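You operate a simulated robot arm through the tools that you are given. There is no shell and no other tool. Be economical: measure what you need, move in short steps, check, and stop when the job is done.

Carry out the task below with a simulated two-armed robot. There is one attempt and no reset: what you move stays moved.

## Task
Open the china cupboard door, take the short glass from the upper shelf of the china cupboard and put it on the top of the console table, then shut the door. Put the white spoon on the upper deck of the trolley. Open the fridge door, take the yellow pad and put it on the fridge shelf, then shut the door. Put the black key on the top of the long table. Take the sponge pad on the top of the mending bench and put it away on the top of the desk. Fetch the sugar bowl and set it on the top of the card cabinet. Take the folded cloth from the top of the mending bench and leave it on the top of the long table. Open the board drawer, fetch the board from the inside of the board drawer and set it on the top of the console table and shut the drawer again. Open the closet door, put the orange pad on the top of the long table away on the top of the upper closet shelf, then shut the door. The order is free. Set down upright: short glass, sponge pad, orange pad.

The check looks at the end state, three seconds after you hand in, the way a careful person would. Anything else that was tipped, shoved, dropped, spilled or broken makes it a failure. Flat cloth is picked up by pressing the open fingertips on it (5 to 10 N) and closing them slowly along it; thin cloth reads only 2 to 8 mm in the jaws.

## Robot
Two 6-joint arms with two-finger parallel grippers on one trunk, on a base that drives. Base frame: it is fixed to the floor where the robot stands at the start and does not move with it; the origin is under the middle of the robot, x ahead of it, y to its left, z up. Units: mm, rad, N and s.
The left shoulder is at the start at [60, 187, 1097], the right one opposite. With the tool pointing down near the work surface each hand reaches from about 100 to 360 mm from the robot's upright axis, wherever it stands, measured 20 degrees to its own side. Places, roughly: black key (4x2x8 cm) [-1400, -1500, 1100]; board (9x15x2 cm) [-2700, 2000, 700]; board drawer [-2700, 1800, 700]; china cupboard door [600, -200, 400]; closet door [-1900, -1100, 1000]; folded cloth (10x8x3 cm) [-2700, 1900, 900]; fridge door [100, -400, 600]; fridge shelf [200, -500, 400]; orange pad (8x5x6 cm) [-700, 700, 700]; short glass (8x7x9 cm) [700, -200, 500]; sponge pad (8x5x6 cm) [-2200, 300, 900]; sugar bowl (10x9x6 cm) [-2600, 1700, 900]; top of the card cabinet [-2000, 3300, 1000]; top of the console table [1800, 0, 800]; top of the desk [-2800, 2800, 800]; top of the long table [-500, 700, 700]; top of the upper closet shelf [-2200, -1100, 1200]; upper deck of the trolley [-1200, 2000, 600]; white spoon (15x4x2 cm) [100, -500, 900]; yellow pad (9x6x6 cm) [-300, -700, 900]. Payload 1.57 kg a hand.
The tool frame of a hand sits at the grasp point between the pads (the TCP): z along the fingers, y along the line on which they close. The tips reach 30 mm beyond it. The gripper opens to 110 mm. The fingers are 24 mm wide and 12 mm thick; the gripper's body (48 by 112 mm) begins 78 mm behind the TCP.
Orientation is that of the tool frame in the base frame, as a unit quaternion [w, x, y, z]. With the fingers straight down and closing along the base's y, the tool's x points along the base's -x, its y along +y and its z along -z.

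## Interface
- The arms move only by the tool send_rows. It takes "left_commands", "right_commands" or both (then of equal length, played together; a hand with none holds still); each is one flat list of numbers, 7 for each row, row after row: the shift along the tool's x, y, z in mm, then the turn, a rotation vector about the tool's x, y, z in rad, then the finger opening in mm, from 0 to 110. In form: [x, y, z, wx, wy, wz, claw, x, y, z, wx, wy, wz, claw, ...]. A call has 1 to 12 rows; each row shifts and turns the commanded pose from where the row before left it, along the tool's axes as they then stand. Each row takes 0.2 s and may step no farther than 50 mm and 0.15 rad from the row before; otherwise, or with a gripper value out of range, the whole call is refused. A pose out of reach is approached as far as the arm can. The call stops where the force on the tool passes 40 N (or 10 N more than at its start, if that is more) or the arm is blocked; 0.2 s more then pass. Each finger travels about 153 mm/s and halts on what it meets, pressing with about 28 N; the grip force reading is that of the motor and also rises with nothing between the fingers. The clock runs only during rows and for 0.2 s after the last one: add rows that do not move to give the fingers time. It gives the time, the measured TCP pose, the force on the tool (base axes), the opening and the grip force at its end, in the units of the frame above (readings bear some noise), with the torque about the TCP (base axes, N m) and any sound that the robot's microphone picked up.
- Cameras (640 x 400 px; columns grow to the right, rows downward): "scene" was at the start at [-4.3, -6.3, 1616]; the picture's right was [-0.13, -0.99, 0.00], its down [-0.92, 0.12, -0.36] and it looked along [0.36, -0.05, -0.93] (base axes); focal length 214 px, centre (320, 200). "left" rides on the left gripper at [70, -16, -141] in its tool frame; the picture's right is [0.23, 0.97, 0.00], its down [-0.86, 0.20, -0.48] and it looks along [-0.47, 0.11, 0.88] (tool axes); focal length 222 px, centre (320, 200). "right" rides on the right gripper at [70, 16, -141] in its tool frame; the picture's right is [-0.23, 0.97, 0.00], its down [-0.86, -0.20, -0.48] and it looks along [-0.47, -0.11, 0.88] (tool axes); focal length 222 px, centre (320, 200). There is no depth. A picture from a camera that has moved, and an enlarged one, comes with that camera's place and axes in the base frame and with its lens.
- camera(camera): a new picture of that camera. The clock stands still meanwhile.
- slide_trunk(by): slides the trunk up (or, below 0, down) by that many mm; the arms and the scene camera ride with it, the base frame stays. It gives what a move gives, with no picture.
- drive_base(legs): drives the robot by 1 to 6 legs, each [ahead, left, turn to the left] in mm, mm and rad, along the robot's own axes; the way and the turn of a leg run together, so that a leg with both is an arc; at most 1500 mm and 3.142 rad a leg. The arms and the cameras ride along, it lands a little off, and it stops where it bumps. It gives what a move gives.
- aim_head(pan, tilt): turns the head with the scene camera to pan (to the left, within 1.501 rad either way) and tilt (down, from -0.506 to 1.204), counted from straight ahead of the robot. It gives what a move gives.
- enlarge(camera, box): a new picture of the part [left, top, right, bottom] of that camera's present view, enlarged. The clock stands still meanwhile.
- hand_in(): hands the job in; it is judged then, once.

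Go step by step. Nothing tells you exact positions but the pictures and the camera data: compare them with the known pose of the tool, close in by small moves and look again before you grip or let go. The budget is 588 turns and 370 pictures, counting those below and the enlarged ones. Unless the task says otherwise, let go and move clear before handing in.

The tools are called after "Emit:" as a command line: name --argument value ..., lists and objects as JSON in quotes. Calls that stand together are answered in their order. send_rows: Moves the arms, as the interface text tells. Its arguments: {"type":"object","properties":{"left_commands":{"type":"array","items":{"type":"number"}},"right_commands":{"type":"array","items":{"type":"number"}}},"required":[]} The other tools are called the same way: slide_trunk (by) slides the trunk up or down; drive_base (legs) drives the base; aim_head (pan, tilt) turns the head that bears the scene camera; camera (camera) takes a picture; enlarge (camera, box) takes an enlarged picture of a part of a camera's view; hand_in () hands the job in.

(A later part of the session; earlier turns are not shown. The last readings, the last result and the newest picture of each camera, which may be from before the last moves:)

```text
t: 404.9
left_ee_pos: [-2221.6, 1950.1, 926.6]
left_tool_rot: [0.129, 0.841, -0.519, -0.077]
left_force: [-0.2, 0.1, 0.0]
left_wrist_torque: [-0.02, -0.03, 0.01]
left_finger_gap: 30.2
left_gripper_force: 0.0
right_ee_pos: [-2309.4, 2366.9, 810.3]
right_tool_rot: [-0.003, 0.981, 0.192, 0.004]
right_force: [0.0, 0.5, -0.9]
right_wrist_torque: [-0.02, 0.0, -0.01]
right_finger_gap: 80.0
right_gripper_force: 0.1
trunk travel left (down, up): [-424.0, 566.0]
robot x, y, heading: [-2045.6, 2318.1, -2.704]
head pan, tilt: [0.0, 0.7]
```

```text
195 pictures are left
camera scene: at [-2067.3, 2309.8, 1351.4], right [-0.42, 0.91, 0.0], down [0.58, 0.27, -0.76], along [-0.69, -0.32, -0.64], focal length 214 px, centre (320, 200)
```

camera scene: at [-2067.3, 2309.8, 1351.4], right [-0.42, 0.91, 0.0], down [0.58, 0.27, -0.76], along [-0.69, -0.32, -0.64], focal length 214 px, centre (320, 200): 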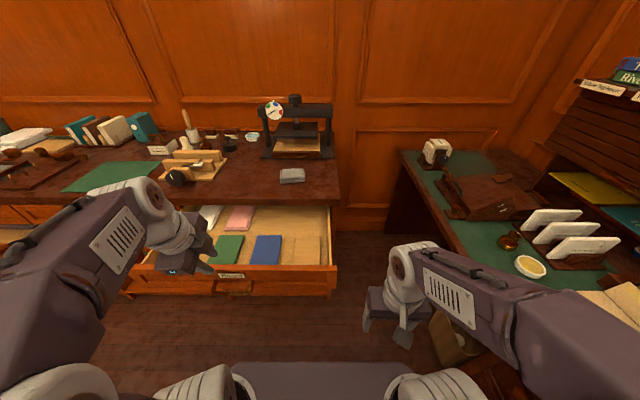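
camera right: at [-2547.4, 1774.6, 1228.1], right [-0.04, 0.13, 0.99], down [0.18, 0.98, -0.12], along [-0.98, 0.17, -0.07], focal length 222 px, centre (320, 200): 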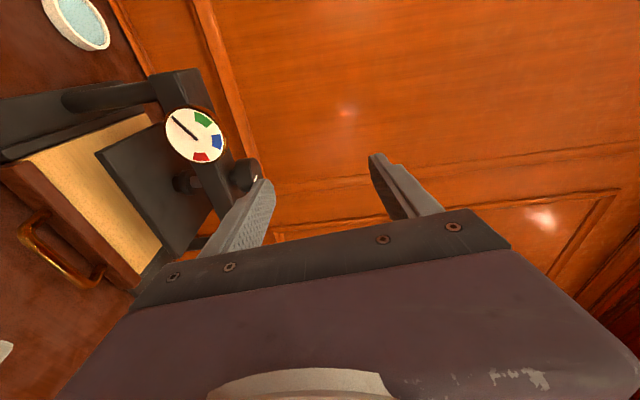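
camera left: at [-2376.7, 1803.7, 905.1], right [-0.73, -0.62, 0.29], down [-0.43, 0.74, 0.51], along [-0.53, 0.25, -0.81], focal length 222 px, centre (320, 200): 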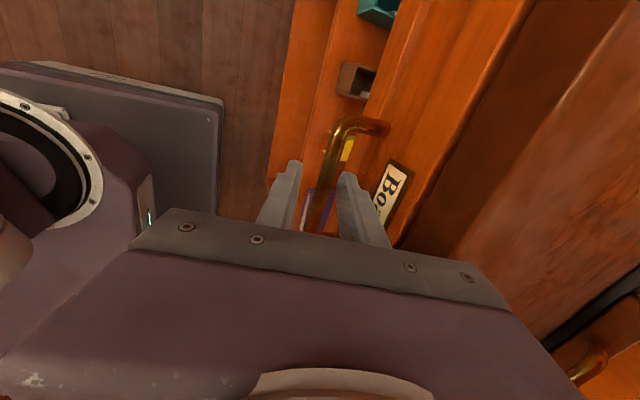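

I'll take the board with the right hand: raise, shift left, and move the arm over it.

Emit:
slide_trunk --by 100

Emit:
drive_base --legs '[[80, 196, 0]]'

Emit:
send_rows --right_commands '[-40, 0, 0, 0, 0, 0, 110, -40, 0, 0, 0, 0, 0, 110, -40, 0, 0, 0, 0, 0, 110, -40, 0, 0, 0, 0, 0, 110, -25, 0, 0, 0, 0, 0, 110]'

Emit:
camera --camera "right"

```text
t: 406.3
left_ee_pos: [-2219.8, 1949.6, 1026.2]
left_tool_rot: [0.129, 0.841, -0.519, -0.078]
left_force: [0.1, -0.2, -0.9]
left_wrist_torque: [0.01, -0.01, -0.01]
left_finger_gap: 30.1
left_gripper_force: 0.0
right_ee_pos: [-2310.0, 2367.1, 909.8]
right_tool_rot: [-0.002, 0.981, 0.192, 0.003]
right_force: [0.3, 0.5, 0.3]
right_wrist_torque: [-0.03, -0.03, 0.0]
right_finger_gap: 80.1
right_gripper_force: 0.1
trunk travel left (down, up): [-524.0, 466.0]
robot x, y, heading: [-2042.4, 2315.6, -2.708]
head pan, tilt: [0.0, 0.7]
```

```text
t: 407.9
left_ee_pos: [-2210.5, 1737.5, 1026.2]
left_tool_rot: [0.127, 0.841, -0.52, -0.078]
left_force: [0.5, 0.7, 0.2]
left_wrist_torque: [-0.02, -0.01, -0.04]
left_finger_gap: 29.8
left_gripper_force: 0.1
right_ee_pos: [-2297.7, 2154.0, 909.0]
right_tool_rot: [-0.002, 0.982, 0.19, 0.003]
right_force: [-0.2, 0.2, 0.2]
right_wrist_torque: [0.0, 0.0, -0.02]
right_finger_gap: 80.1
right_gripper_force: 0.1
trunk travel left (down, up): [-524.0, 466.0]
robot x, y, heading: [-2032.8, 2110.0, -2.707]
head pan, tilt: [0.0, 0.7]
```

```text
t: 409.1
left_ee_pos: [-2210.7, 1738.8, 1025.0]
left_tool_rot: [0.128, 0.841, -0.519, -0.077]
left_force: [-0.3, 0.4, 0.6]
left_wrist_torque: [0.01, -0.02, 0.01]
left_finger_gap: 30.0
left_gripper_force: 0.0
right_ee_pos: [-2467.5, 2086.7, 909.5]
right_tool_rot: [-0.002, 0.982, 0.191, 0.003]
right_force: [1.6, 0.0, 0.5]
right_wrist_torque: [0.02, -0.02, 0.02]
right_finger_gap: 110.1
right_gripper_force: 0.0
trunk travel left (down, up): [-524.0, 466.0]
robot x, y, heading: [-2034.4, 2110.1, -2.707]
head pan, tilt: [0.0, 0.7]
```

```text
194 pictures are left
camera right: at [-2398.1, 2097.7, 1051.1], right [0.15, -0.99, 0.0], down [-0.87, -0.14, 0.47], along [-0.47, -0.07, -0.88], focal length 222 px, centre (320, 200)
```

right: 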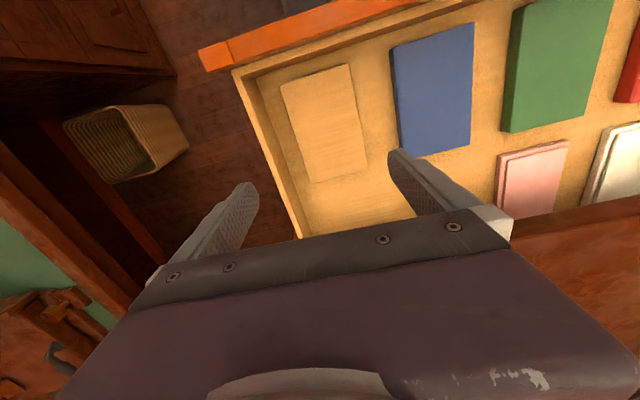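

The board is nearly under the hand. I align (10 back, 13 left, small yaw) and descend 95.

Emit:
send_rows --right_commands '[10, 13, 20, 0, 0, -0.036, 110, 0, 0, 40, 0, 0, 0, 110, 0, 0, 35, 0, 0, 0, 110]'

Emit:
camera --camera "right"

```text
t: 409.9
left_ee_pos: [-2211.5, 1738.1, 1027.5]
left_tool_rot: [0.128, 0.841, -0.52, -0.077]
left_force: [0.0, 0.0, 0.5]
left_wrist_torque: [0.02, 0.01, 0.03]
left_finger_gap: 30.0
left_gripper_force: 0.1
right_ee_pos: [-2454.0, 2079.4, 814.3]
right_tool_rot: [-0.002, 0.978, 0.209, 0.002]
right_force: [-0.7, 0.0, -1.0]
right_wrist_torque: [0.03, 0.01, -0.03]
right_finger_gap: 109.9
right_gripper_force: 0.1
trunk travel left (down, up): [-524.0, 466.0]
robot x, y, heading: [-2035.8, 2105.3, -2.71]
head pan, tilt: [0.0, 0.7]
```

```text
193 pictures are left
camera right: at [-2385.4, 2092.3, 955.7], right [0.19, -0.98, 0.0], down [-0.86, -0.17, 0.47], along [-0.47, -0.09, -0.88], focal length 222 px, centre (320, 200)
```

right: 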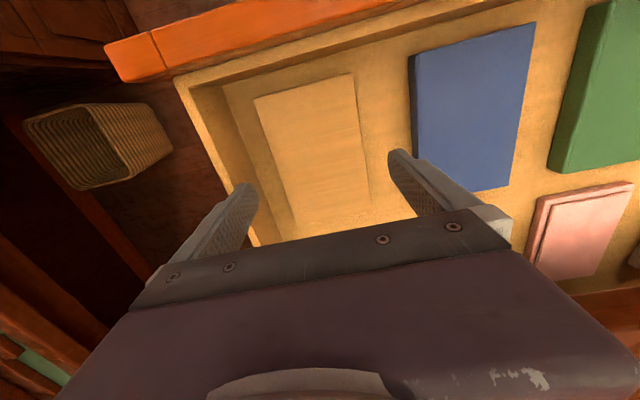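

Board top z≈732; well centred. I descend with contact watch.

Emit:
send_rows --right_commands '[4, 0, 30, 0, 0, 0, 110, 0, 0, 25, 0, 0, 0, 110, 0, 0, 6, 0, 0, 0, 110, 0, 0, 4, 0, 0, 0, 110, 0, 0, 4, 0, 0, 0, 110, 0, 0, 4, 0, 0, 0, 110, 0, 0, 4, 0, 0, 0, 110]'

Emit:
camera --camera "right"

```text
t: 410.9
left_ee_pos: [-2209.0, 1740.1, 1027.0]
left_tool_rot: [0.129, 0.841, -0.519, -0.078]
left_force: [0.8, 0.5, -0.7]
left_wrist_torque: [-0.02, -0.03, 0.0]
left_finger_gap: 29.8
left_gripper_force: 0.0
right_ee_pos: [-2453.8, 2078.0, 755.3]
right_tool_rot: [0.001, 0.978, 0.208, -0.003]
right_force: [-0.3, 0.4, 33.9]
right_wrist_torque: [-1.11, -0.93, 0.19]
right_finger_gap: 108.4
right_gripper_force: 0.0
trunk travel left (down, up): [-524.0, 466.0]
robot x, y, heading: [-2032.5, 2107.8, -2.709]
head pan, tilt: [0.0, 0.7]
stopped in row 4 (right hand): the force on the tool passed its limit (the readings are from after the stop); the commanded pose is now the measured one
```

```text
192 pictures are left
camera right: at [-2383.6, 2093.5, 896.2], right [0.19, -0.98, 0.0], down [-0.86, -0.17, 0.49], along [-0.48, -0.09, -0.87], focal length 222 px, centre (320, 200)
```

right: 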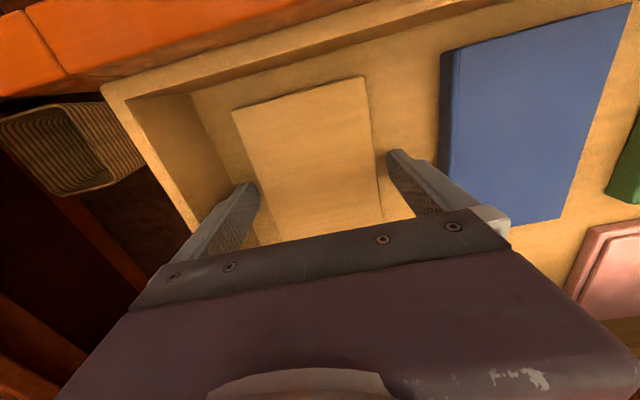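

Fingertips touch the drawer floor (z≈725). I raise 3 mm and close.

Emit:
send_rows --right_commands '[0, 0, -3, 0, 0, 0, 110, 0, 0, 0, 0, 0, 0, 100, 0, 0, 0, 0, 0, 0, 92, 0, 0, 0, 0, 0, 0, 84, 0, 0, 0, 0, 0, 0, 78, 0, 0, 0, 0, 0, 0, 78]'

Emit:
send_rows --right_commands '[0, 0, -20, 0, 0, 0, 70, 0, 0, -40, 0, 0, 0, 70, 0, 0, -40, 0, 0, 0, 70, 0, 0, -40, 0, 0, 0, 70]'

Emit:
camera --camera "right"

```text
t: 412.3
left_ee_pos: [-2209.9, 1738.1, 1026.2]
left_tool_rot: [0.129, 0.841, -0.52, -0.077]
left_force: [-0.1, 0.2, 0.4]
left_wrist_torque: [0.03, 0.01, -0.03]
left_finger_gap: 29.9
left_gripper_force: 0.0
right_ee_pos: [-2452.9, 2079.5, 755.8]
right_tool_rot: [-0.001, 0.978, 0.209, -0.001]
right_force: [3.8, -3.3, 8.8]
right_wrist_torque: [-0.14, -0.19, 0.01]
right_finger_gap: 89.2
right_gripper_force: 27.8
trunk travel left (down, up): [-524.0, 466.0]
robot x, y, heading: [-2034.0, 2107.9, -2.7]
head pan, tilt: [0.0, 0.7]
```

```text
t: 413.3
left_ee_pos: [-2210.6, 1738.3, 1026.4]
left_tool_rot: [0.129, 0.841, -0.519, -0.077]
left_force: [0.6, -0.1, 0.0]
left_wrist_torque: [0.04, 0.01, 0.03]
left_finger_gap: 30.1
left_gripper_force: 0.0
right_ee_pos: [-2453.0, 2080.6, 894.0]
right_tool_rot: [-0.001, 0.978, 0.208, -0.001]
right_force: [0.5, -0.4, -1.8]
right_wrist_torque: [0.0, 0.0, -0.02]
right_finger_gap: 89.2
right_gripper_force: 28.3
trunk travel left (down, up): [-524.0, 466.0]
robot x, y, heading: [-2035.2, 2107.3, -2.707]
head pan, tilt: [0.0, 0.7]
```

```text
191 pictures are left
camera right: at [-2383.4, 2093.6, 1036.5], right [0.19, -0.98, 0.0], down [-0.86, -0.17, 0.48], along [-0.47, -0.09, -0.88], focal length 222 px, centre (320, 200)
```

right: 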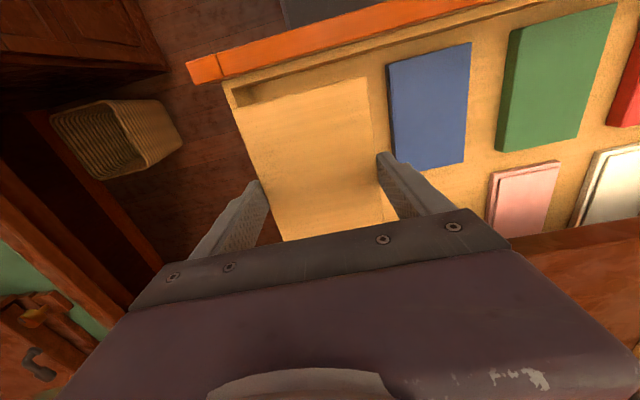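

The board is held. To shut the drawer I back off, retract the right hand, bring the closed left hand before the drawer front, low.

Emit:
drive_base --legs '[[-230, 0, 0], [0, -190, 0]]'

Emit:
send_rows --right_commands '[40, 0, 0, 0, 0, 0, 70, 40, 0, 0, 0, 0, 0, 70, 40, 0, 0, 0, 0, 0, 70, 30, 0, 0, 0, 0, 0, 70]' --left_commands '[0, 0, 0, 0, 0, 0, 0, 0, 0, 0, 0, 0, 0, 0, 0, 0, 0, 0, 0, 0, 0, 0, 0, 0, 0, 0, 0, 0]'

Emit:
slide_trunk --by -225

Emit:
camera --camera "scene"

```text
t: 416.2
left_ee_pos: [-2082.9, 2009.2, 1027.3]
left_tool_rot: [0.128, 0.84, -0.521, -0.077]
left_force: [0.4, 0.3, 0.2]
left_wrist_torque: [-0.04, -0.03, 0.0]
left_finger_gap: 30.2
left_gripper_force: 0.1
right_ee_pos: [-2325.6, 2350.7, 893.9]
right_tool_rot: [0.0, 0.978, 0.208, 0.0]
right_force: [-0.4, 0.0, -1.2]
right_wrist_torque: [-0.01, -0.04, -0.01]
right_finger_gap: 89.2
right_gripper_force: 28.3
trunk travel left (down, up): [-524.0, 466.0]
robot x, y, heading: [-1901.8, 2380.1, -2.709]
head pan, tilt: [0.0, 0.7]
```

```text
t: 417.2
left_ee_pos: [-2081.8, 2011.4, 1027.1]
left_tool_rot: [0.129, 0.84, -0.521, -0.078]
left_force: [0.8, 1.0, 0.7]
left_wrist_torque: [-0.02, 0.05, 0.01]
left_finger_gap: 0.0
left_gripper_force: 21.7
right_ee_pos: [-2187.5, 2412.2, 893.3]
right_tool_rot: [-0.001, 0.978, 0.207, -0.001]
right_force: [-0.1, -0.2, -1.3]
right_wrist_torque: [0.01, -0.02, -0.03]
right_finger_gap: 89.2
right_gripper_force: 27.8
trunk travel left (down, up): [-524.0, 466.0]
robot x, y, heading: [-1905.6, 2380.9, -2.709]
head pan, tilt: [0.0, 0.7]
```

```text
t: 419.6
left_ee_pos: [-2082.7, 2008.0, 801.8]
left_tool_rot: [0.128, 0.84, -0.521, -0.077]
left_force: [-0.1, 1.0, 0.8]
left_wrist_torque: [0.01, 0.0, -0.01]
left_finger_gap: 0.0
left_gripper_force: 21.6
right_ee_pos: [-2187.9, 2410.1, 668.4]
right_tool_rot: [-0.001, 0.978, 0.208, -0.001]
right_force: [-0.5, 0.6, -0.4]
right_wrist_torque: [-0.03, 0.01, -0.03]
right_finger_gap: 89.2
right_gripper_force: 27.5
trunk travel left (down, up): [-299.0, 691.0]
robot x, y, heading: [-1905.1, 2378.8, -2.707]
head pan, tilt: [0.0, 0.7]
```

```text
190 pictures are left
camera scene: at [-1928.0, 2369.4, 1226.5], right [-0.42, 0.91, 0.0], down [0.58, 0.27, -0.76], along [-0.69, -0.32, -0.64], focal length 214 px, centre (320, 200)
```

scene: 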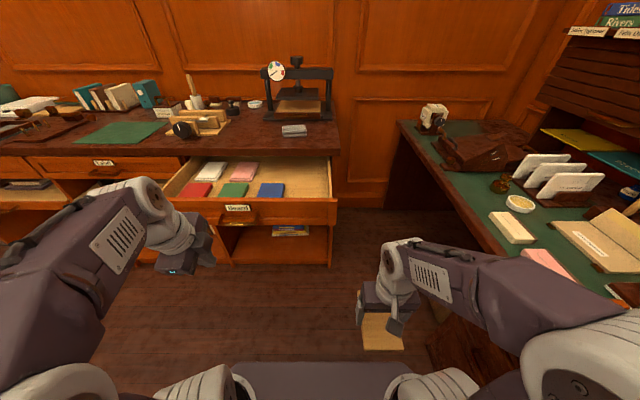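

I raise 8 mm and drive forward to push the drawer shut.

Emit:
slide_trunk --by 10

Emit:
drive_base --legs '[[200, 0, 0], [130, 0, 0]]'

Emit:
camera --camera "scene"

```text
t: 420.1
left_ee_pos: [-2081.7, 2008.9, 811.3]
left_tool_rot: [0.128, 0.841, -0.52, -0.077]
left_force: [-0.2, 0.2, 0.4]
left_wrist_torque: [0.03, -0.04, 0.0]
left_finger_gap: 0.0
left_gripper_force: 21.4
right_ee_pos: [-2188.9, 2410.2, 676.5]
right_tool_rot: [-0.001, 0.978, 0.208, 0.0]
right_force: [0.5, -0.4, 0.1]
right_wrist_torque: [0.0, -0.01, 0.01]
right_finger_gap: 89.3
right_gripper_force: 27.9
trunk travel left (down, up): [-309.0, 681.0]
robot x, y, heading: [-1904.3, 2377.1, -2.707]
head pan, tilt: [0.0, 0.7]
```

```text
t: 422.6
left_ee_pos: [-2383.6, 1868.8, 811.4]
left_tool_rot: [0.128, 0.841, -0.519, -0.077]
left_force: [-1.1, -1.0, 0.3]
left_wrist_torque: [0.0, -0.03, -0.01]
left_finger_gap: 0.0
left_gripper_force: 21.2
right_ee_pos: [-2490.0, 2271.6, 677.1]
right_tool_rot: [0.0, 0.978, 0.21, 0.0]
right_force: [0.1, 0.4, -1.3]
right_wrist_torque: [0.0, -0.02, 0.01]
right_finger_gap: 89.4
right_gripper_force: 27.9
trunk travel left (down, up): [-309.0, 681.0]
robot x, y, heading: [-2206.5, 2237.6, -2.706]
head pan, tilt: [0.0, 0.7]
```

```text
189 pictures are left
camera scene: at [-2230.9, 2228.7, 1236.4], right [-0.42, 0.91, 0.0], down [0.58, 0.27, -0.76], along [-0.69, -0.32, -0.65], focal length 214 px, centre (320, 200)
```

scene: 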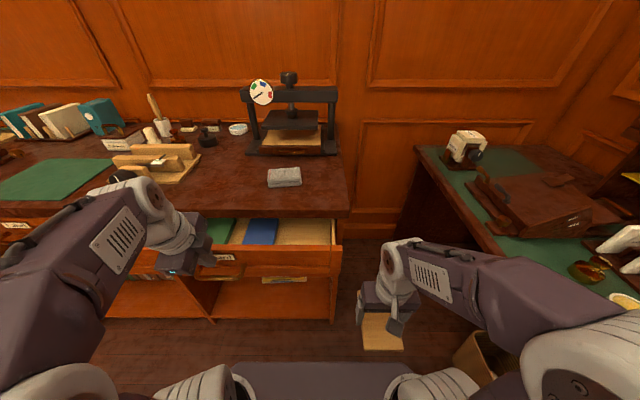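

Emit:
drive_base --legs '[[90, 0, 0], [25, 0, 0]]'

Emit:
camera --camera "scene"

Emit:
camera --camera "left"

```text
t: 424.3
left_ee_pos: [-2483.8, 1821.7, 811.0]
left_tool_rot: [0.124, 0.841, -0.521, -0.074]
left_force: [0.4, -0.4, 0.2]
left_wrist_torque: [0.0, 0.04, -0.01]
left_finger_gap: 0.0
left_gripper_force: 20.9
right_ee_pos: [-2593.7, 2222.4, 677.2]
right_tool_rot: [0.0, 0.978, 0.209, -0.001]
right_force: [1.1, 0.7, -1.2]
right_wrist_torque: [-0.04, 0.01, 0.02]
right_finger_gap: 89.2
right_gripper_force: 28.1
trunk travel left (down, up): [-309.0, 681.0]
robot x, y, heading: [-2312.0, 2191.2, -2.703]
head pan, tilt: [0.0, 0.7]
stopped in leg 2: the force on the tool passed its limit (the readings are from after the stop); the commanded pose is now the measured one
```

```text
188 pictures are left
camera scene: at [-2333.0, 2181.0, 1236.4], right [-0.42, 0.91, 0.0], down [0.58, 0.27, -0.77], along [-0.69, -0.32, -0.64], focal length 214 px, centre (320, 200)
```

scene: 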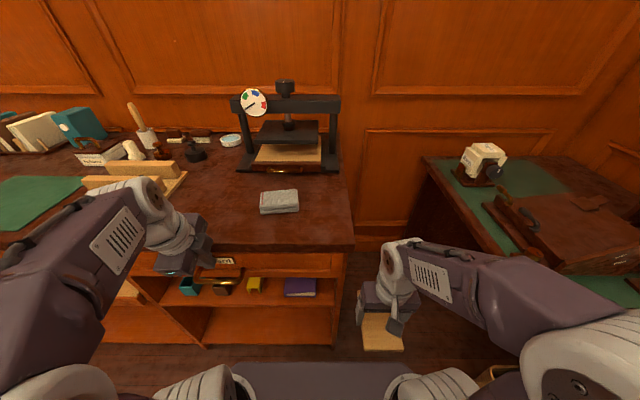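

```text
187 pictures are left
camera left: at [-2404.0, 1785.1, 940.7], right [-0.73, -0.62, 0.28], down [-0.43, 0.74, 0.51], along [-0.52, 0.26, -0.81], focal length 222 px, centre (320, 200)
```

left: 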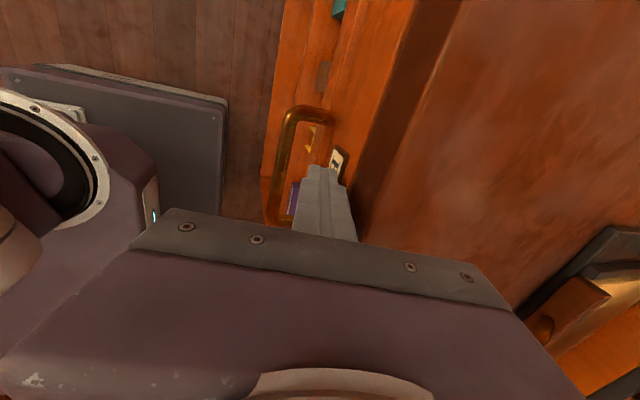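

The drawer is shut. Now the folded cloth with the left hand: raise, untilt the hand, and move above it.

Emit:
slide_trunk --by 220

Emit:
drive_base --legs '[[-30, 0, 0], [70, -90, 0]]'

Emit:
send_rows --left_commands '[-35, 0, 0, 0.1, 0, 0, 60, -35, 0, 0, 0.1, 0, 0, 110, 0, 35, 0, 0.1, 0, 0, 110, 0, 35, 0, 0, 0, 0, 110]'

Emit:
camera --camera "left"

Emit:
camera --camera "scene"

```text
t: 426.6
left_ee_pos: [-2484.7, 1821.9, 1030.7]
left_tool_rot: [0.124, 0.841, -0.521, -0.074]
left_force: [0.0, 0.8, 0.4]
left_wrist_torque: [-0.02, 0.0, -0.04]
left_finger_gap: 0.2
left_gripper_force: 21.2
right_ee_pos: [-2593.9, 2221.6, 897.7]
right_tool_rot: [-0.001, 0.978, 0.209, -0.001]
right_force: [0.4, 0.2, -1.9]
right_wrist_torque: [0.03, 0.01, -0.02]
right_finger_gap: 89.4
right_gripper_force: 27.8
trunk travel left (down, up): [-529.0, 461.0]
robot x, y, heading: [-2314.8, 2193.8, -2.703]
head pan, tilt: [0.0, 0.7]
```

```text
t: 428.2
left_ee_pos: [-2559.4, 1888.4, 1031.3]
left_tool_rot: [0.124, 0.841, -0.521, -0.074]
left_force: [-0.3, -0.4, 0.0]
left_wrist_torque: [0.01, -0.01, 0.0]
left_finger_gap: 0.0
left_gripper_force: 21.3
right_ee_pos: [-2670.2, 2289.6, 897.0]
right_tool_rot: [0.0, 0.978, 0.209, 0.001]
right_force: [0.2, 0.7, -1.0]
right_wrist_torque: [0.01, -0.03, 0.02]
right_finger_gap: 89.3
right_gripper_force: 27.9
trunk travel left (down, up): [-529.0, 461.0]
robot x, y, heading: [-2387.3, 2257.9, -2.708]
head pan, tilt: [0.0, 0.7]
```

```text
t: 429.2
left_ee_pos: [-2653.3, 1919.4, 1032.8]
left_tool_rot: [-0.003, 0.85, -0.526, 0.004]
left_force: [0.2, 0.9, 0.2]
left_wrist_torque: [0.02, -0.06, -0.01]
left_finger_gap: 110.2
left_gripper_force: 0.0
right_ee_pos: [-2670.0, 2287.8, 897.3]
right_tool_rot: [-0.002, 0.978, 0.209, 0.0]
right_force: [0.1, 0.4, -1.2]
right_wrist_torque: [0.0, 0.0, 0.02]
right_finger_gap: 89.2
right_gripper_force: 28.1
trunk travel left (down, up): [-529.0, 461.0]
robot x, y, heading: [-2386.0, 2254.4, -2.703]
head pan, tilt: [0.0, 0.7]
```

```text
186 pictures are left
camera left: at [-2609.5, 1864.0, 1172.7], right [-0.77, -0.64, -0.01], down [-0.57, 0.68, 0.47], along [-0.29, 0.37, -0.88], focal length 222 px, centre (320, 200)
```

left: 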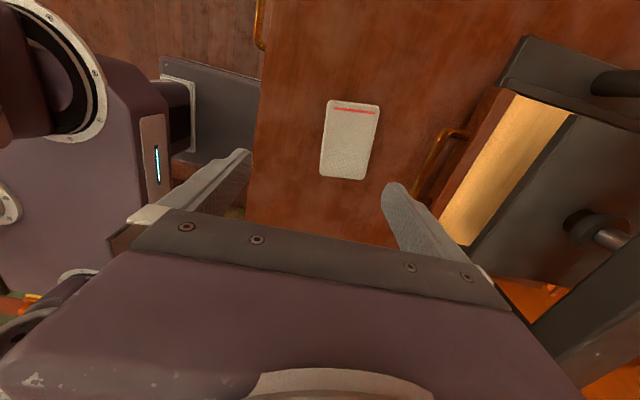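

```text
185 pictures are left
camera scene: at [-2409.7, 2247.4, 1456.5], right [-0.42, 0.91, 0.0], down [0.58, 0.27, -0.76], along [-0.69, -0.32, -0.64], focal length 214 px, centre (320, 200)
```

scene: 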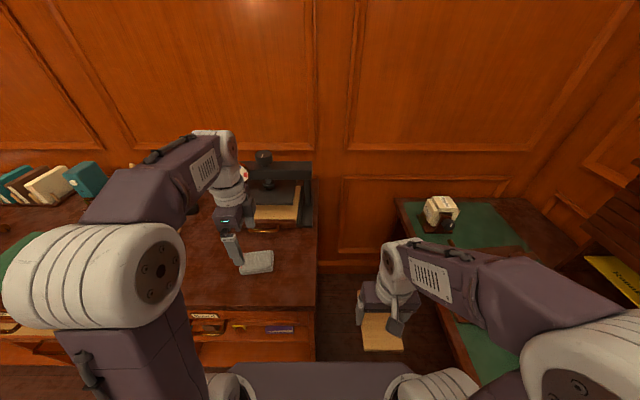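

Cloth is ~30 mm toward the wall and 8 mm left of the hand axis. I align and descend to 40 mm above.

Emit:
send_rows --left_commands '[8, 30, 20, 0, 0, 0, 110, 0, 0, 40, 0, 0, 0, 110, 0, 0, 40, 0, 0, 0, 110]'

Emit:
camera --camera "left"

```text
t: 430.1
left_ee_pos: [-2677.4, 1899.1, 929.7]
left_tool_rot: [-0.003, 0.85, -0.526, 0.005]
left_force: [-0.4, 0.9, -0.7]
left_wrist_torque: [-0.05, 0.02, 0.02]
left_finger_gap: 109.8
left_gripper_force: 0.1
right_ee_pos: [-2670.0, 2287.3, 897.3]
right_tool_rot: [-0.001, 0.978, 0.209, 0.0]
right_force: [-0.1, -0.7, -1.1]
right_wrist_torque: [0.02, 0.0, -0.01]
right_finger_gap: 89.3
right_gripper_force: 27.7
trunk travel left (down, up): [-529.0, 461.0]
robot x, y, heading: [-2387.7, 2254.0, -2.705]
head pan, tilt: [0.0, 0.7]
```

```text
184 pictures are left
camera left: at [-2634.0, 1843.8, 1070.8], right [-0.77, -0.64, -0.01], down [-0.57, 0.68, 0.47], along [-0.29, 0.37, -0.88], focal length 222 px, centre (320, 200)
```

left: 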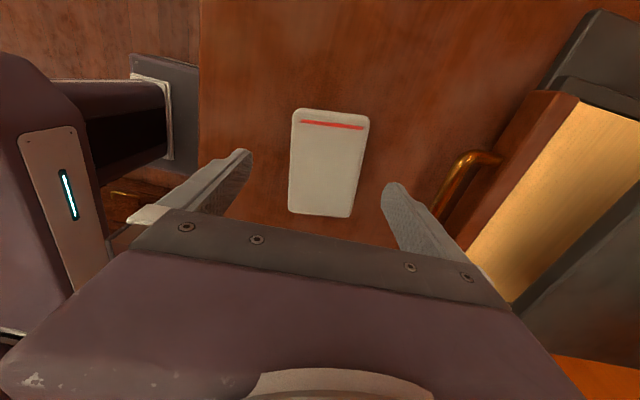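

Emit:
send_rows --left_commands '[8, 4, 15, 0, 0, 0, 110, 0, 0, 10, 0, 0, 0, 110, 0, 0, 5, 0, 0, 0, 110, 0, 0, 4, 0, 0, 0, 110, 0, 0, 4, 0, 0, 0, 110, 0, 0, 4, 0, 0, 0, 110]'

Emit:
camera --camera "left"

```text
t: 431.4
left_ee_pos: [-2674.9, 1890.6, 890.7]
left_tool_rot: [-0.004, 0.851, -0.526, 0.005]
left_force: [0.0, -0.6, -0.5]
left_wrist_torque: [0.03, 0.01, 0.01]
left_finger_gap: 110.0
left_gripper_force: 0.0
right_ee_pos: [-2668.5, 2288.7, 897.4]
right_tool_rot: [0.0, 0.978, 0.209, -0.001]
right_force: [-0.2, 1.0, -1.0]
right_wrist_torque: [-0.01, -0.04, -0.01]
right_finger_gap: 89.1
right_gripper_force: 27.6
trunk travel left (down, up): [-529.0, 461.0]
robot x, y, heading: [-2387.0, 2255.7, -2.702]
head pan, tilt: [0.0, 0.7]
```

```text
183 pictures are left
camera left: at [-2631.9, 1835.4, 1031.7], right [-0.77, -0.64, -0.01], down [-0.57, 0.68, 0.47], along [-0.3, 0.37, -0.88], focal length 222 px, centre (320, 200)
```

left: 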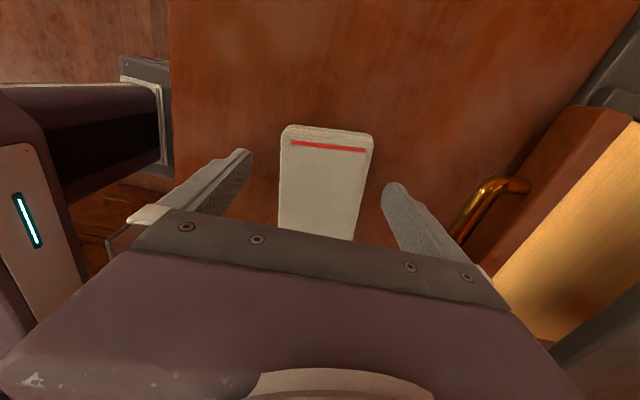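

Fingers are on both sides of the cloth. I lower to touch the bench and close slowly.

Emit:
send_rows --left_commands '[0, 0, 2, 0, 0, 0, 110, 0, 0, 2, 0, 0, 0, 100, 0, 0, 0, 0, 0, 0, 90, 0, 0, 0, 0, 0, 0, 82, 0, 0, 0, 0, 0, 0, 74, 0, 0, 0, 0, 0, 0, 66, 0, 0, 0, 0, 0, 0, 58, 0, 0, 0, 0, 0, 0, 50, 0, 0, 0, 0, 0, 0, 40, 0, 0, 0, 0, 0, 0, 40]'

Emit:
camera --camera "left"

```text
t: 433.6
left_ee_pos: [-2675.2, 1891.1, 888.1]
left_tool_rot: [-0.002, 0.85, -0.526, 0.005]
left_force: [-0.2, -0.3, 0.0]
left_wrist_torque: [-0.05, 0.0, 0.0]
left_finger_gap: 71.5
left_gripper_force: 28.0
right_ee_pos: [-2668.4, 2289.8, 897.5]
right_tool_rot: [-0.001, 0.978, 0.209, 0.0]
right_force: [0.6, -0.5, -2.1]
right_wrist_torque: [0.02, 0.0, -0.02]
right_finger_gap: 89.3
right_gripper_force: 28.3
trunk travel left (down, up): [-529.0, 461.0]
robot x, y, heading: [-2386.5, 2258.6, -2.706]
head pan, tilt: [0.0, 0.7]
```

```text
182 pictures are left
camera left: at [-2631.5, 1835.9, 1027.9], right [-0.77, -0.64, -0.01], down [-0.57, 0.68, 0.47], along [-0.3, 0.37, -0.88], focal length 222 px, centre (320, 200)
```

left: 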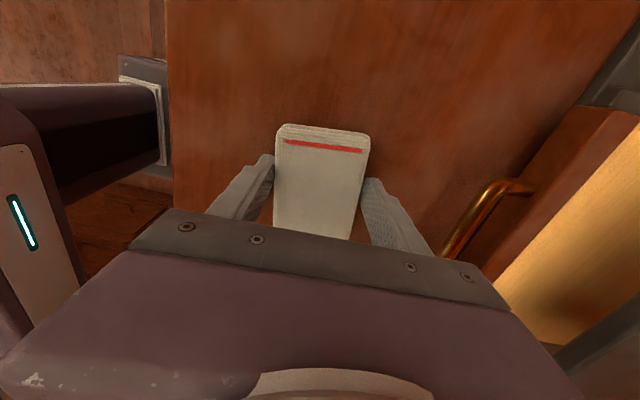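

It grips like a block (72 mm). I lift and check.

Emit:
send_rows --left_commands '[0, 0, -20, 0, 0, 0, 40, 0, 0, -40, 0, 0, 0, 40, 0, 0, -40, 0, 0, 0, 40, 0, 0, -40, 0, 0, 0, 40]'

Emit:
camera --camera "left"

```text
t: 434.6
left_ee_pos: [-2676.0, 1890.9, 1030.3]
left_tool_rot: [-0.002, 0.851, -0.526, 0.004]
left_force: [0.1, -0.9, -0.9]
left_wrist_torque: [0.01, -0.01, -0.03]
left_finger_gap: 71.4
left_gripper_force: 27.8
right_ee_pos: [-2669.4, 2290.1, 897.6]
right_tool_rot: [-0.001, 0.978, 0.209, 0.0]
right_force: [0.4, -0.8, -1.8]
right_wrist_torque: [-0.01, 0.01, 0.01]
right_finger_gap: 89.3
right_gripper_force: 27.6
trunk travel left (down, up): [-529.0, 461.0]
robot x, y, heading: [-2384.5, 2257.2, -2.71]
head pan, tilt: [0.0, 0.7]
```

```text
181 pictures are left
camera left: at [-2632.7, 1836.0, 1169.9], right [-0.77, -0.64, -0.01], down [-0.57, 0.68, 0.47], along [-0.3, 0.37, -0.88], focal length 222 px, centre (320, 200)
```

left: 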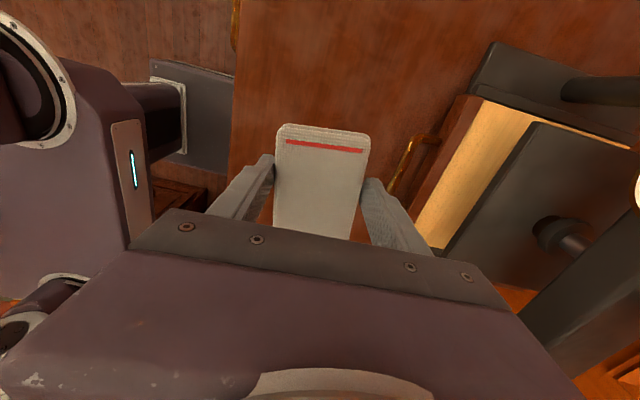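

Cloth held. I drive along the aisle to the far side of the long table with both items.

Emit:
drive_base --legs '[[-330, 0, 0], [0, 1500, 0], [0, 100, 0], [0, 0, 1.57]]'

Emit:
aim_head --pan 0.3 --tilt 0.6

Emit:
camera --camera "scene"

```text
t: 448.5
left_ee_pos: [-1065.7, 638.3, 1029.3]
left_tool_rot: [-0.005, 0.975, 0.224, 0.002]
left_force: [-0.5, 0.0, 0.2]
left_wrist_torque: [-0.01, 0.01, -0.03]
left_finger_gap: 69.3
left_gripper_force: 28.1
right_ee_pos: [-1465.6, 649.1, 898.3]
right_tool_rot: [-0.001, 0.549, 0.836, -0.001]
right_force: [0.2, 0.3, -1.2]
right_wrist_torque: [0.0, -0.02, 0.01]
right_finger_gap: 89.3
right_gripper_force: 28.0
trunk travel left (down, up): [-529.0, 461.0]
robot x, y, heading: [-1431.7, 932.6, -1.145]
head pan, tilt: [0.0, 0.7]
```

```text
t: 449.3
left_ee_pos: [-1066.3, 638.1, 1028.9]
left_tool_rot: [-0.005, 0.974, 0.225, 0.002]
left_force: [0.3, 0.8, -0.4]
left_wrist_torque: [-0.01, 0.02, 0.02]
left_finger_gap: 69.3
left_gripper_force: 28.2
right_ee_pos: [-1464.0, 649.3, 898.5]
right_tool_rot: [-0.001, 0.548, 0.836, -0.001]
right_force: [0.1, -0.7, -0.8]
right_wrist_torque: [-0.01, 0.02, -0.04]
right_finger_gap: 89.5
right_gripper_force: 27.2
trunk travel left (down, up): [-529.0, 461.0]
robot x, y, heading: [-1433.6, 935.8, -1.147]
head pan, tilt: [0.3, 0.6]
```

```text
180 pictures are left
camera scene: at [-1396.1, 921.0, 1465.1], right [-0.75, -0.66, 0.0], down [-0.37, 0.42, -0.82], along [0.55, -0.62, -0.57], focal length 214 px, centre (320, 200)
```

scene: 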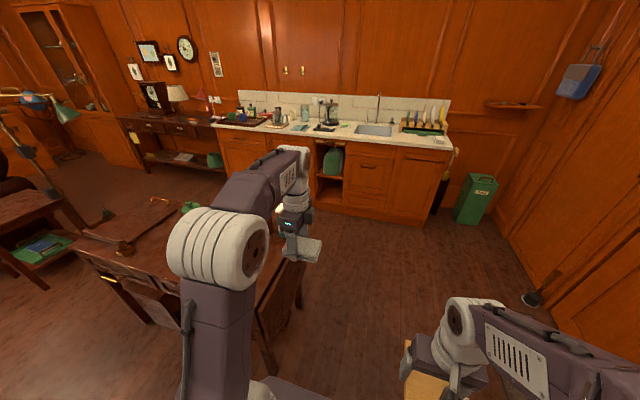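

Emit:
drive_base --legs '[[0, 400, 0.01]]'

Emit:
aim_head --pan 0.2 --tilt 0.9

Emit:
camera --camera "scene"

Emit:
camera --camera "left"

```text
t: 451.8
left_ee_pos: [-700.6, 810.8, 1028.7]
left_tool_rot: [-0.004, 0.973, 0.23, 0.001]
left_force: [0.2, 0.0, -1.0]
left_wrist_torque: [-0.03, 0.0, 0.0]
left_finger_gap: 69.0
left_gripper_force: 28.0
right_ee_pos: [-1099.4, 816.4, 898.0]
right_tool_rot: [0.0, 0.542, 0.84, -0.001]
right_force: [0.4, 0.1, -0.5]
right_wrist_torque: [0.03, 0.01, -0.03]
right_finger_gap: 89.5
right_gripper_force: 28.4
trunk travel left (down, up): [-529.0, 461.0]
robot x, y, heading: [-1068.8, 1099.0, -1.131]
head pan, tilt: [0.3, 0.6]
```

```text
t: 452.6
left_ee_pos: [-701.0, 809.7, 1028.9]
left_tool_rot: [-0.005, 0.973, 0.23, 0.002]
left_force: [0.0, -0.7, -0.5]
left_wrist_torque: [-0.03, 0.0, 0.08]
left_finger_gap: 69.1
left_gripper_force: 28.3
right_ee_pos: [-1098.2, 815.7, 897.5]
right_tool_rot: [0.0, 0.542, 0.84, -0.001]
right_force: [1.3, 0.8, -1.1]
right_wrist_torque: [-0.02, -0.02, -0.01]
right_finger_gap: 89.4
right_gripper_force: 27.9
trunk travel left (down, up): [-529.0, 461.0]
robot x, y, heading: [-1070.4, 1099.3, -1.131]
head pan, tilt: [0.201, 0.901]
```

```text
179 pictures are left
camera scene: at [-1049.1, 1092.8, 1440.4], right [-0.8, -0.6, 0.0], down [-0.47, 0.63, -0.62], along [0.37, -0.5, -0.78], focal length 214 px, centre (320, 200)
```

scene: 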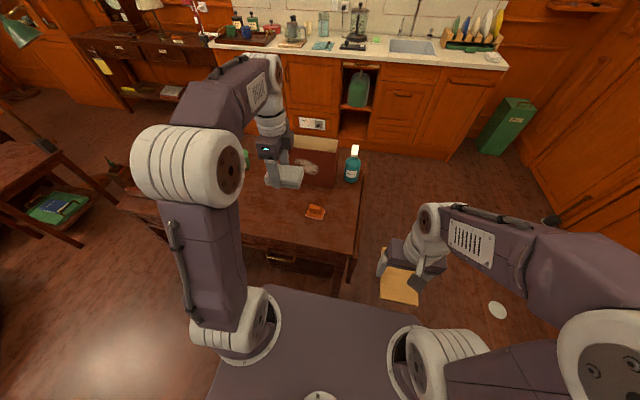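

```text
178 pictures are left
camera left: at [-647.3, 854.0, 1169.3], right [0.64, -0.77, -0.01], down [-0.68, -0.57, 0.47], along [-0.37, -0.3, -0.88], focal length 222 px, centre (320, 200)
```

left: 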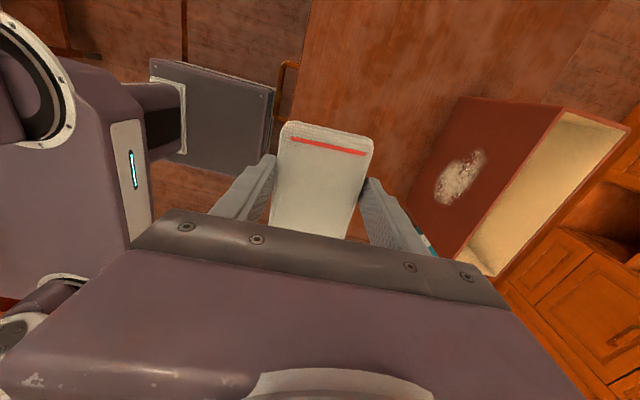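

The table area left of the orange pad is free. I shift left 100 and lower the cloth with the left arm.

Emit:
drive_base --legs '[[10, 100, 0]]'

Emit:
send_rows --left_commands '[0, 0, 40, 0, 0, 0, 40, 0, 0, 40, 0, 0, 0, 40, 0, 0, 40, 0, 0, 0, 40, 0, 0, 40, 0, 0, 0, 40, 0, 0, 40, 0, 0, 0, 40, 0, 0, 30, 0, 0, 0, 40]'

Emit:
camera --camera "left"

Emit:
camera --camera "scene"

```text
t: 453.7
left_ee_pos: [-605.7, 843.4, 1028.7]
left_tool_rot: [-0.005, 0.973, 0.229, 0.001]
left_force: [-0.1, -0.3, -1.5]
left_wrist_torque: [0.02, -0.03, -0.01]
left_finger_gap: 69.0
left_gripper_force: 28.2
right_ee_pos: [-1003.2, 850.4, 897.7]
right_tool_rot: [-0.001, 0.543, 0.84, -0.001]
right_force: [0.8, 0.9, -1.6]
right_wrist_torque: [0.0, 0.01, 0.0]
right_finger_gap: 89.3
right_gripper_force: 28.3
trunk travel left (down, up): [-529.0, 461.0]
robot x, y, heading: [-974.0, 1131.7, -1.131]
head pan, tilt: [0.201, 0.901]
```

```text
t: 455.1
left_ee_pos: [-605.9, 843.9, 799.4]
left_tool_rot: [-0.004, 0.973, 0.23, 0.002]
left_force: [0.2, 0.7, -0.3]
left_wrist_torque: [0.01, -0.01, -0.01]
left_finger_gap: 68.8
left_gripper_force: 28.2
right_ee_pos: [-1003.2, 849.9, 897.6]
right_tool_rot: [0.0, 0.543, 0.84, -0.001]
right_force: [-1.0, -0.1, -1.6]
right_wrist_torque: [0.0, 0.01, 0.0]
right_finger_gap: 89.3
right_gripper_force: 28.3
trunk travel left (down, up): [-529.0, 461.0]
robot x, y, heading: [-973.2, 1131.8, -1.133]
head pan, tilt: [0.201, 0.901]
```

```text
177 pictures are left
camera left: at [-551.3, 888.8, 939.9], right [0.64, -0.77, -0.01], down [-0.68, -0.57, 0.47], along [-0.37, -0.3, -0.88], focal length 222 px, centre (320, 200)
```

left: 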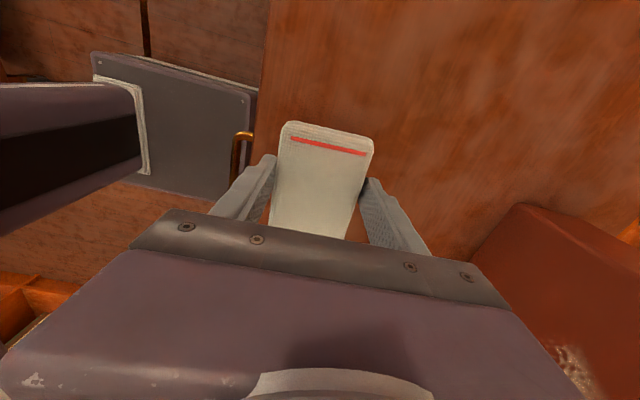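

```text
176 pictures are left
camera scene: at [-952.9, 1126.3, 1440.3], right [-0.8, -0.6, 0.0], down [-0.47, 0.63, -0.62], along [0.37, -0.5, -0.78], focal length 214 px, centre (320, 200)
```

scene: 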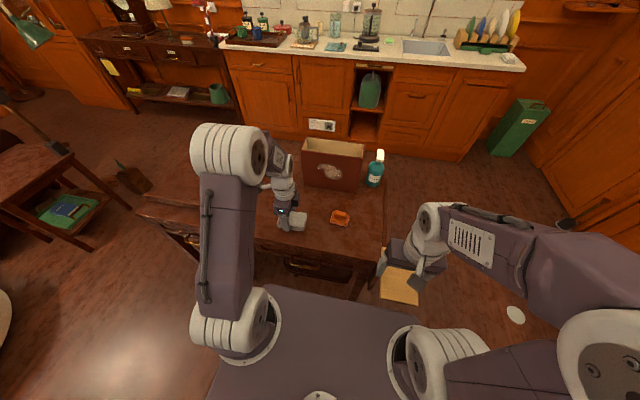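

Emit:
send_rows --left_commands '[0, 0, 10, 0, 0, 0, 40, 0, 0, 8, 0, 0, 0, 40, 0, 0, 6, 0, 0, 0, 40, 0, 0, 5, 0, 0, 0, 40, 0, 0, 5, 0, 0, 0, 40, 0, 0, 5, 0, 0, 0, 40, 0, 0, 5, 0, 0, 0, 40, 0, 0, 5, 0, 0, 0, 40, 0, 0, 5, 0, 0, 0, 40, 0, 0, 5, 0, 0, 0, 40]'

```text
t: 457.1
left_ee_pos: [-605.1, 845.4, 749.9]
left_tool_rot: [0.0, 0.973, 0.231, 0.004]
left_force: [-3.3, 4.3, 23.2]
left_wrist_torque: [0.33, 0.36, -0.12]
left_finger_gap: 68.7
left_gripper_force: 27.8
right_ee_pos: [-1004.4, 851.1, 897.7]
right_tool_rot: [0.002, 0.543, 0.84, -0.001]
right_force: [0.2, -0.3, -0.9]
right_wrist_torque: [-0.01, 0.04, -0.03]
right_finger_gap: 89.3
right_gripper_force: 27.7
trunk travel left (down, up): [-529.0, 461.0]
robot x, y, heading: [-971.7, 1132.4, -1.132]
head pan, tilt: [0.201, 0.901]
stopped in row 10 (left hand): the force on the tool passed its limit (the readings are from after the stop); the commanded pose is now the measured one
```

Contact. I release the cloth and lift off.

Emit:
send_rows --left_commands '[0, 0, -2, 0, 0, 0, 72, 0, 0, 0, 0, 0, 0, 82, 0, 0, 0, 0, 0, 0, 95, 0, 0, 0, 0, 0, 0, 100, 0, 0, -20, 0, 0, 0, 100, 0, 0, -40, 0, 0, 0, 100, 0, 0, -40, 0, 0, 0, 100, 0, 0, -40, 0, 0, 0, 100]'

Emit:
camera --camera "left"

```text
t: 458.9
left_ee_pos: [-607.1, 845.4, 892.8]
left_tool_rot: [-0.002, 0.973, 0.23, 0.002]
left_force: [0.0, 0.8, -0.2]
left_wrist_torque: [-0.02, -0.01, 0.03]
left_finger_gap: 99.9
left_gripper_force: 0.1
right_ee_pos: [-1004.9, 851.0, 897.9]
right_tool_rot: [-0.001, 0.543, 0.84, -0.001]
right_force: [-1.2, 1.4, -0.3]
right_wrist_torque: [0.0, 0.02, 0.02]
right_finger_gap: 89.1
right_gripper_force: 27.9
trunk travel left (down, up): [-529.0, 461.0]
robot x, y, heading: [-974.3, 1131.6, -1.13]
head pan, tilt: [0.201, 0.901]
```

```text
175 pictures are left
camera left: at [-554.2, 889.7, 1033.4], right [0.64, -0.77, 0.0], down [-0.68, -0.56, 0.47], along [-0.36, -0.3, -0.88], focal length 222 px, centre (320, 200)
```

left: 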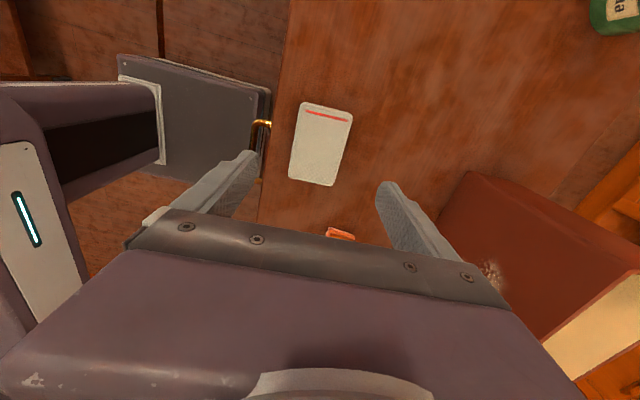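

Cloth is placed. The orange pad is close by; I look at it to grasp it with the left hand.

Emit:
enlarge --camera "scene" --box '[260, 140, 400, 270]'

```text
3.08 times, centred on (330, 205) of scene
camera zoom: at [-954.1, 1127.6, 1440.3], right [-0.8, -0.6, 0.0], down [-0.47, 0.63, -0.62], along [0.37, -0.5, -0.78], focal length 660 px, centre (289, 185)
```

zoom: 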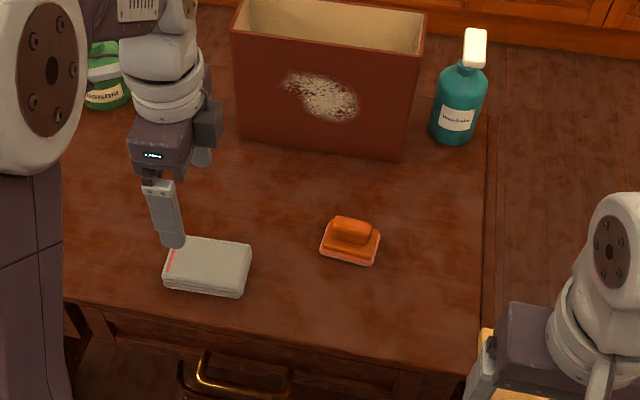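

The pad is at (-742,711), aligned with the table. I shift right 179 and reach 64 forward.

Emit:
drive_base --legs '[[0, -179, 0]]'

Emit:
send_rows --left_commands '[0, 32, 0, 0, 0, 0, 90, 0, 32, 0, 0, 0, 0, 90]'

Emit:
camera --camera "left"

```text
t: 460.4
left_ee_pos: [-769.7, 767.6, 893.1]
left_tool_rot: [-0.003, 0.974, 0.228, 0.004]
left_force: [-0.5, -0.5, -0.7]
left_wrist_torque: [-0.01, -0.02, 0.0]
left_finger_gap: 100.0
left_gripper_force: 0.1
right_ee_pos: [-1166.6, 773.7, 897.9]
right_tool_rot: [-0.001, 0.544, 0.839, 0.0]
right_force: [0.1, -0.6, -2.2]
right_wrist_torque: [-0.01, -0.02, 0.01]
right_finger_gap: 89.2
right_gripper_force: 27.7
trunk travel left (down, up): [-529.0, 461.0]
robot x, y, heading: [-1133.4, 1055.6, -1.139]
head pan, tilt: [0.201, 0.901]
```

```text
t: 461.0
left_ee_pos: [-741.0, 709.5, 891.9]
left_tool_rot: [-0.003, 0.974, 0.228, 0.002]
left_force: [-0.7, 0.8, -0.7]
left_wrist_torque: [-0.01, 0.0, 0.03]
left_finger_gap: 89.7
left_gripper_force: 0.1
right_ee_pos: [-1166.0, 773.3, 896.5]
right_tool_rot: [-0.001, 0.544, 0.839, -0.001]
right_force: [0.4, -0.3, -1.5]
right_wrist_torque: [0.02, 0.01, 0.0]
right_finger_gap: 89.5
right_gripper_force: 27.9
trunk travel left (down, up): [-529.0, 461.0]
robot x, y, heading: [-1134.7, 1054.4, -1.135]
head pan, tilt: [0.201, 0.901]
```

```text
173 pictures are left
camera left: at [-687.4, 754.4, 1031.5], right [0.64, -0.77, 0.0], down [-0.68, -0.56, 0.47], along [-0.37, -0.3, -0.88], focal length 222 px, centre (320, 200)
```

left: 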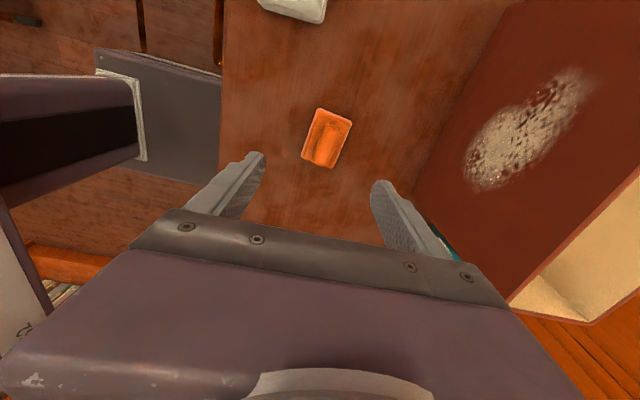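

Aligned within ~10 mm. I correct (x+8, y+5, small yaw) and descend 90.

Emit:
send_rows --left_commands '[8, 5, 20, 0, 0, 0.07, 80, 0, 0, 40, 0, 0, 0, 80, 0, 0, 30, 0, 0, 0, 80]'

Emit:
enlarge --camera "left" --box '[200, 60, 460, 260]'

```text
t: 461.8
left_ee_pos: [-729.9, 707.9, 803.6]
left_tool_rot: [-0.003, 0.981, 0.195, 0.002]
left_force: [-0.8, -0.6, -0.1]
left_wrist_torque: [0.01, -0.01, 0.0]
left_finger_gap: 80.3
left_gripper_force: 0.0
right_ee_pos: [-1166.2, 775.4, 897.6]
right_tool_rot: [0.0, 0.544, 0.839, -0.002]
right_force: [-0.1, 0.3, -1.9]
right_wrist_torque: [0.03, 0.02, -0.03]
right_finger_gap: 89.3
right_gripper_force: 27.4
trunk travel left (down, up): [-529.0, 461.0]
robot x, y, heading: [-1132.8, 1059.1, -1.139]
head pan, tilt: [0.201, 0.901]
```

```text
2.00 times, centred on (330, 160) of left
camera zoom: at [-673.5, 749.5, 943.0], right [0.58, -0.81, 0.0], down [-0.72, -0.51, 0.47], along [-0.39, -0.27, -0.88], focal length 444 px, centre (300, 280)
```

zoom: 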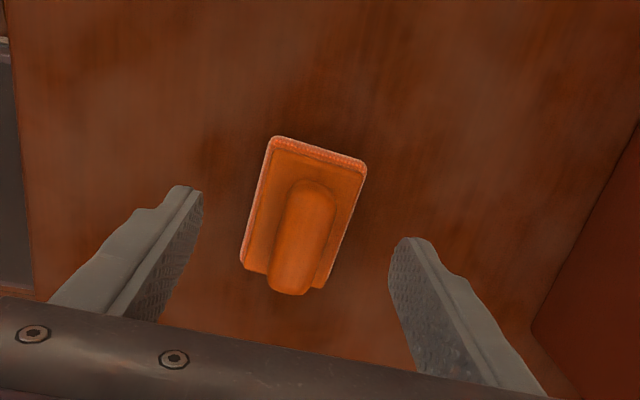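

Emit:
send_rows --left_commands '[0, 0, 15, 0, 0, 0, 75, 0, 0, 15, 0, 0, 0, 72, 0, 0, 8, 0, 0, 0, 72, 0, 0, 0, 0, 0, 0, 60, 0, 0, 0, 0, 0, 0, 50, 0, 0, 0, 0, 0, 0, 40, 0, 0, 0, 0, 0, 0, 35, 0, 0, 0, 0, 0, 0, 35]'

Emit:
send_rows --left_commands '[0, 0, -20, 0, 0, 0, 30, 0, 0, -40, 0, 0, 0, 30, 0, 0, -40, 0, 0, 0, 30, 0, 0, -40, 0, 0, 0, 30]'

Emit:
camera --camera "left"

```text
t: 463.6
left_ee_pos: [-731.0, 710.1, 764.8]
left_tool_rot: [-0.003, 0.981, 0.193, 0.002]
left_force: [-0.9, 0.0, 0.0]
left_wrist_torque: [0.01, -0.01, 0.01]
left_finger_gap: 43.3
left_gripper_force: 27.8
right_ee_pos: [-1165.6, 776.2, 898.2]
right_tool_rot: [0.0, 0.544, 0.839, -0.001]
right_force: [0.3, 0.5, -0.7]
right_wrist_torque: [0.02, 0.02, 0.01]
right_finger_gap: 89.3
right_gripper_force: 27.9
trunk travel left (down, up): [-529.0, 461.0]
robot x, y, heading: [-1134.1, 1056.9, -1.137]
head pan, tilt: [0.201, 0.901]
```

```text
t: 464.6
left_ee_pos: [-729.7, 712.8, 905.0]
left_tool_rot: [-0.002, 0.981, 0.194, 0.002]
left_force: [0.0, 0.3, -0.6]
left_wrist_torque: [0.04, -0.04, -0.02]
left_finger_gap: 43.2
left_gripper_force: 27.8
right_ee_pos: [-1165.7, 774.8, 897.3]
right_tool_rot: [0.0, 0.544, 0.839, -0.001]
right_force: [0.5, 0.1, -0.7]
right_wrist_torque: [0.0, 0.0, 0.01]
right_finger_gap: 89.2
right_gripper_force: 27.8
trunk travel left (down, up): [-529.0, 461.0]
robot x, y, heading: [-1135.4, 1057.0, -1.136]
head pan, tilt: [0.201, 0.901]
```

```text
171 pictures are left
camera left: at [-672.5, 753.6, 1044.4], right [0.58, -0.81, 0.0], down [-0.72, -0.51, 0.47], along [-0.39, -0.27, -0.88], focal length 222 px, centre (320, 200)
```

left: 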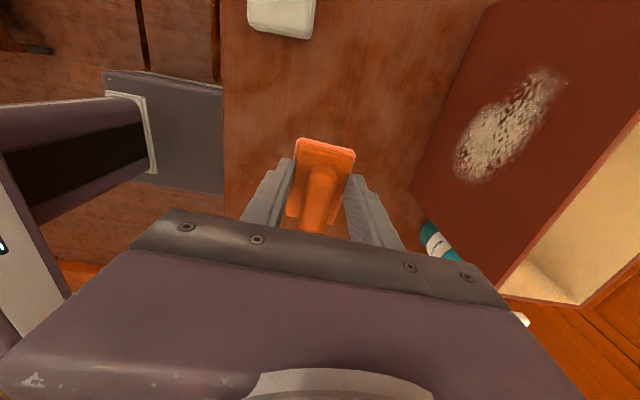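

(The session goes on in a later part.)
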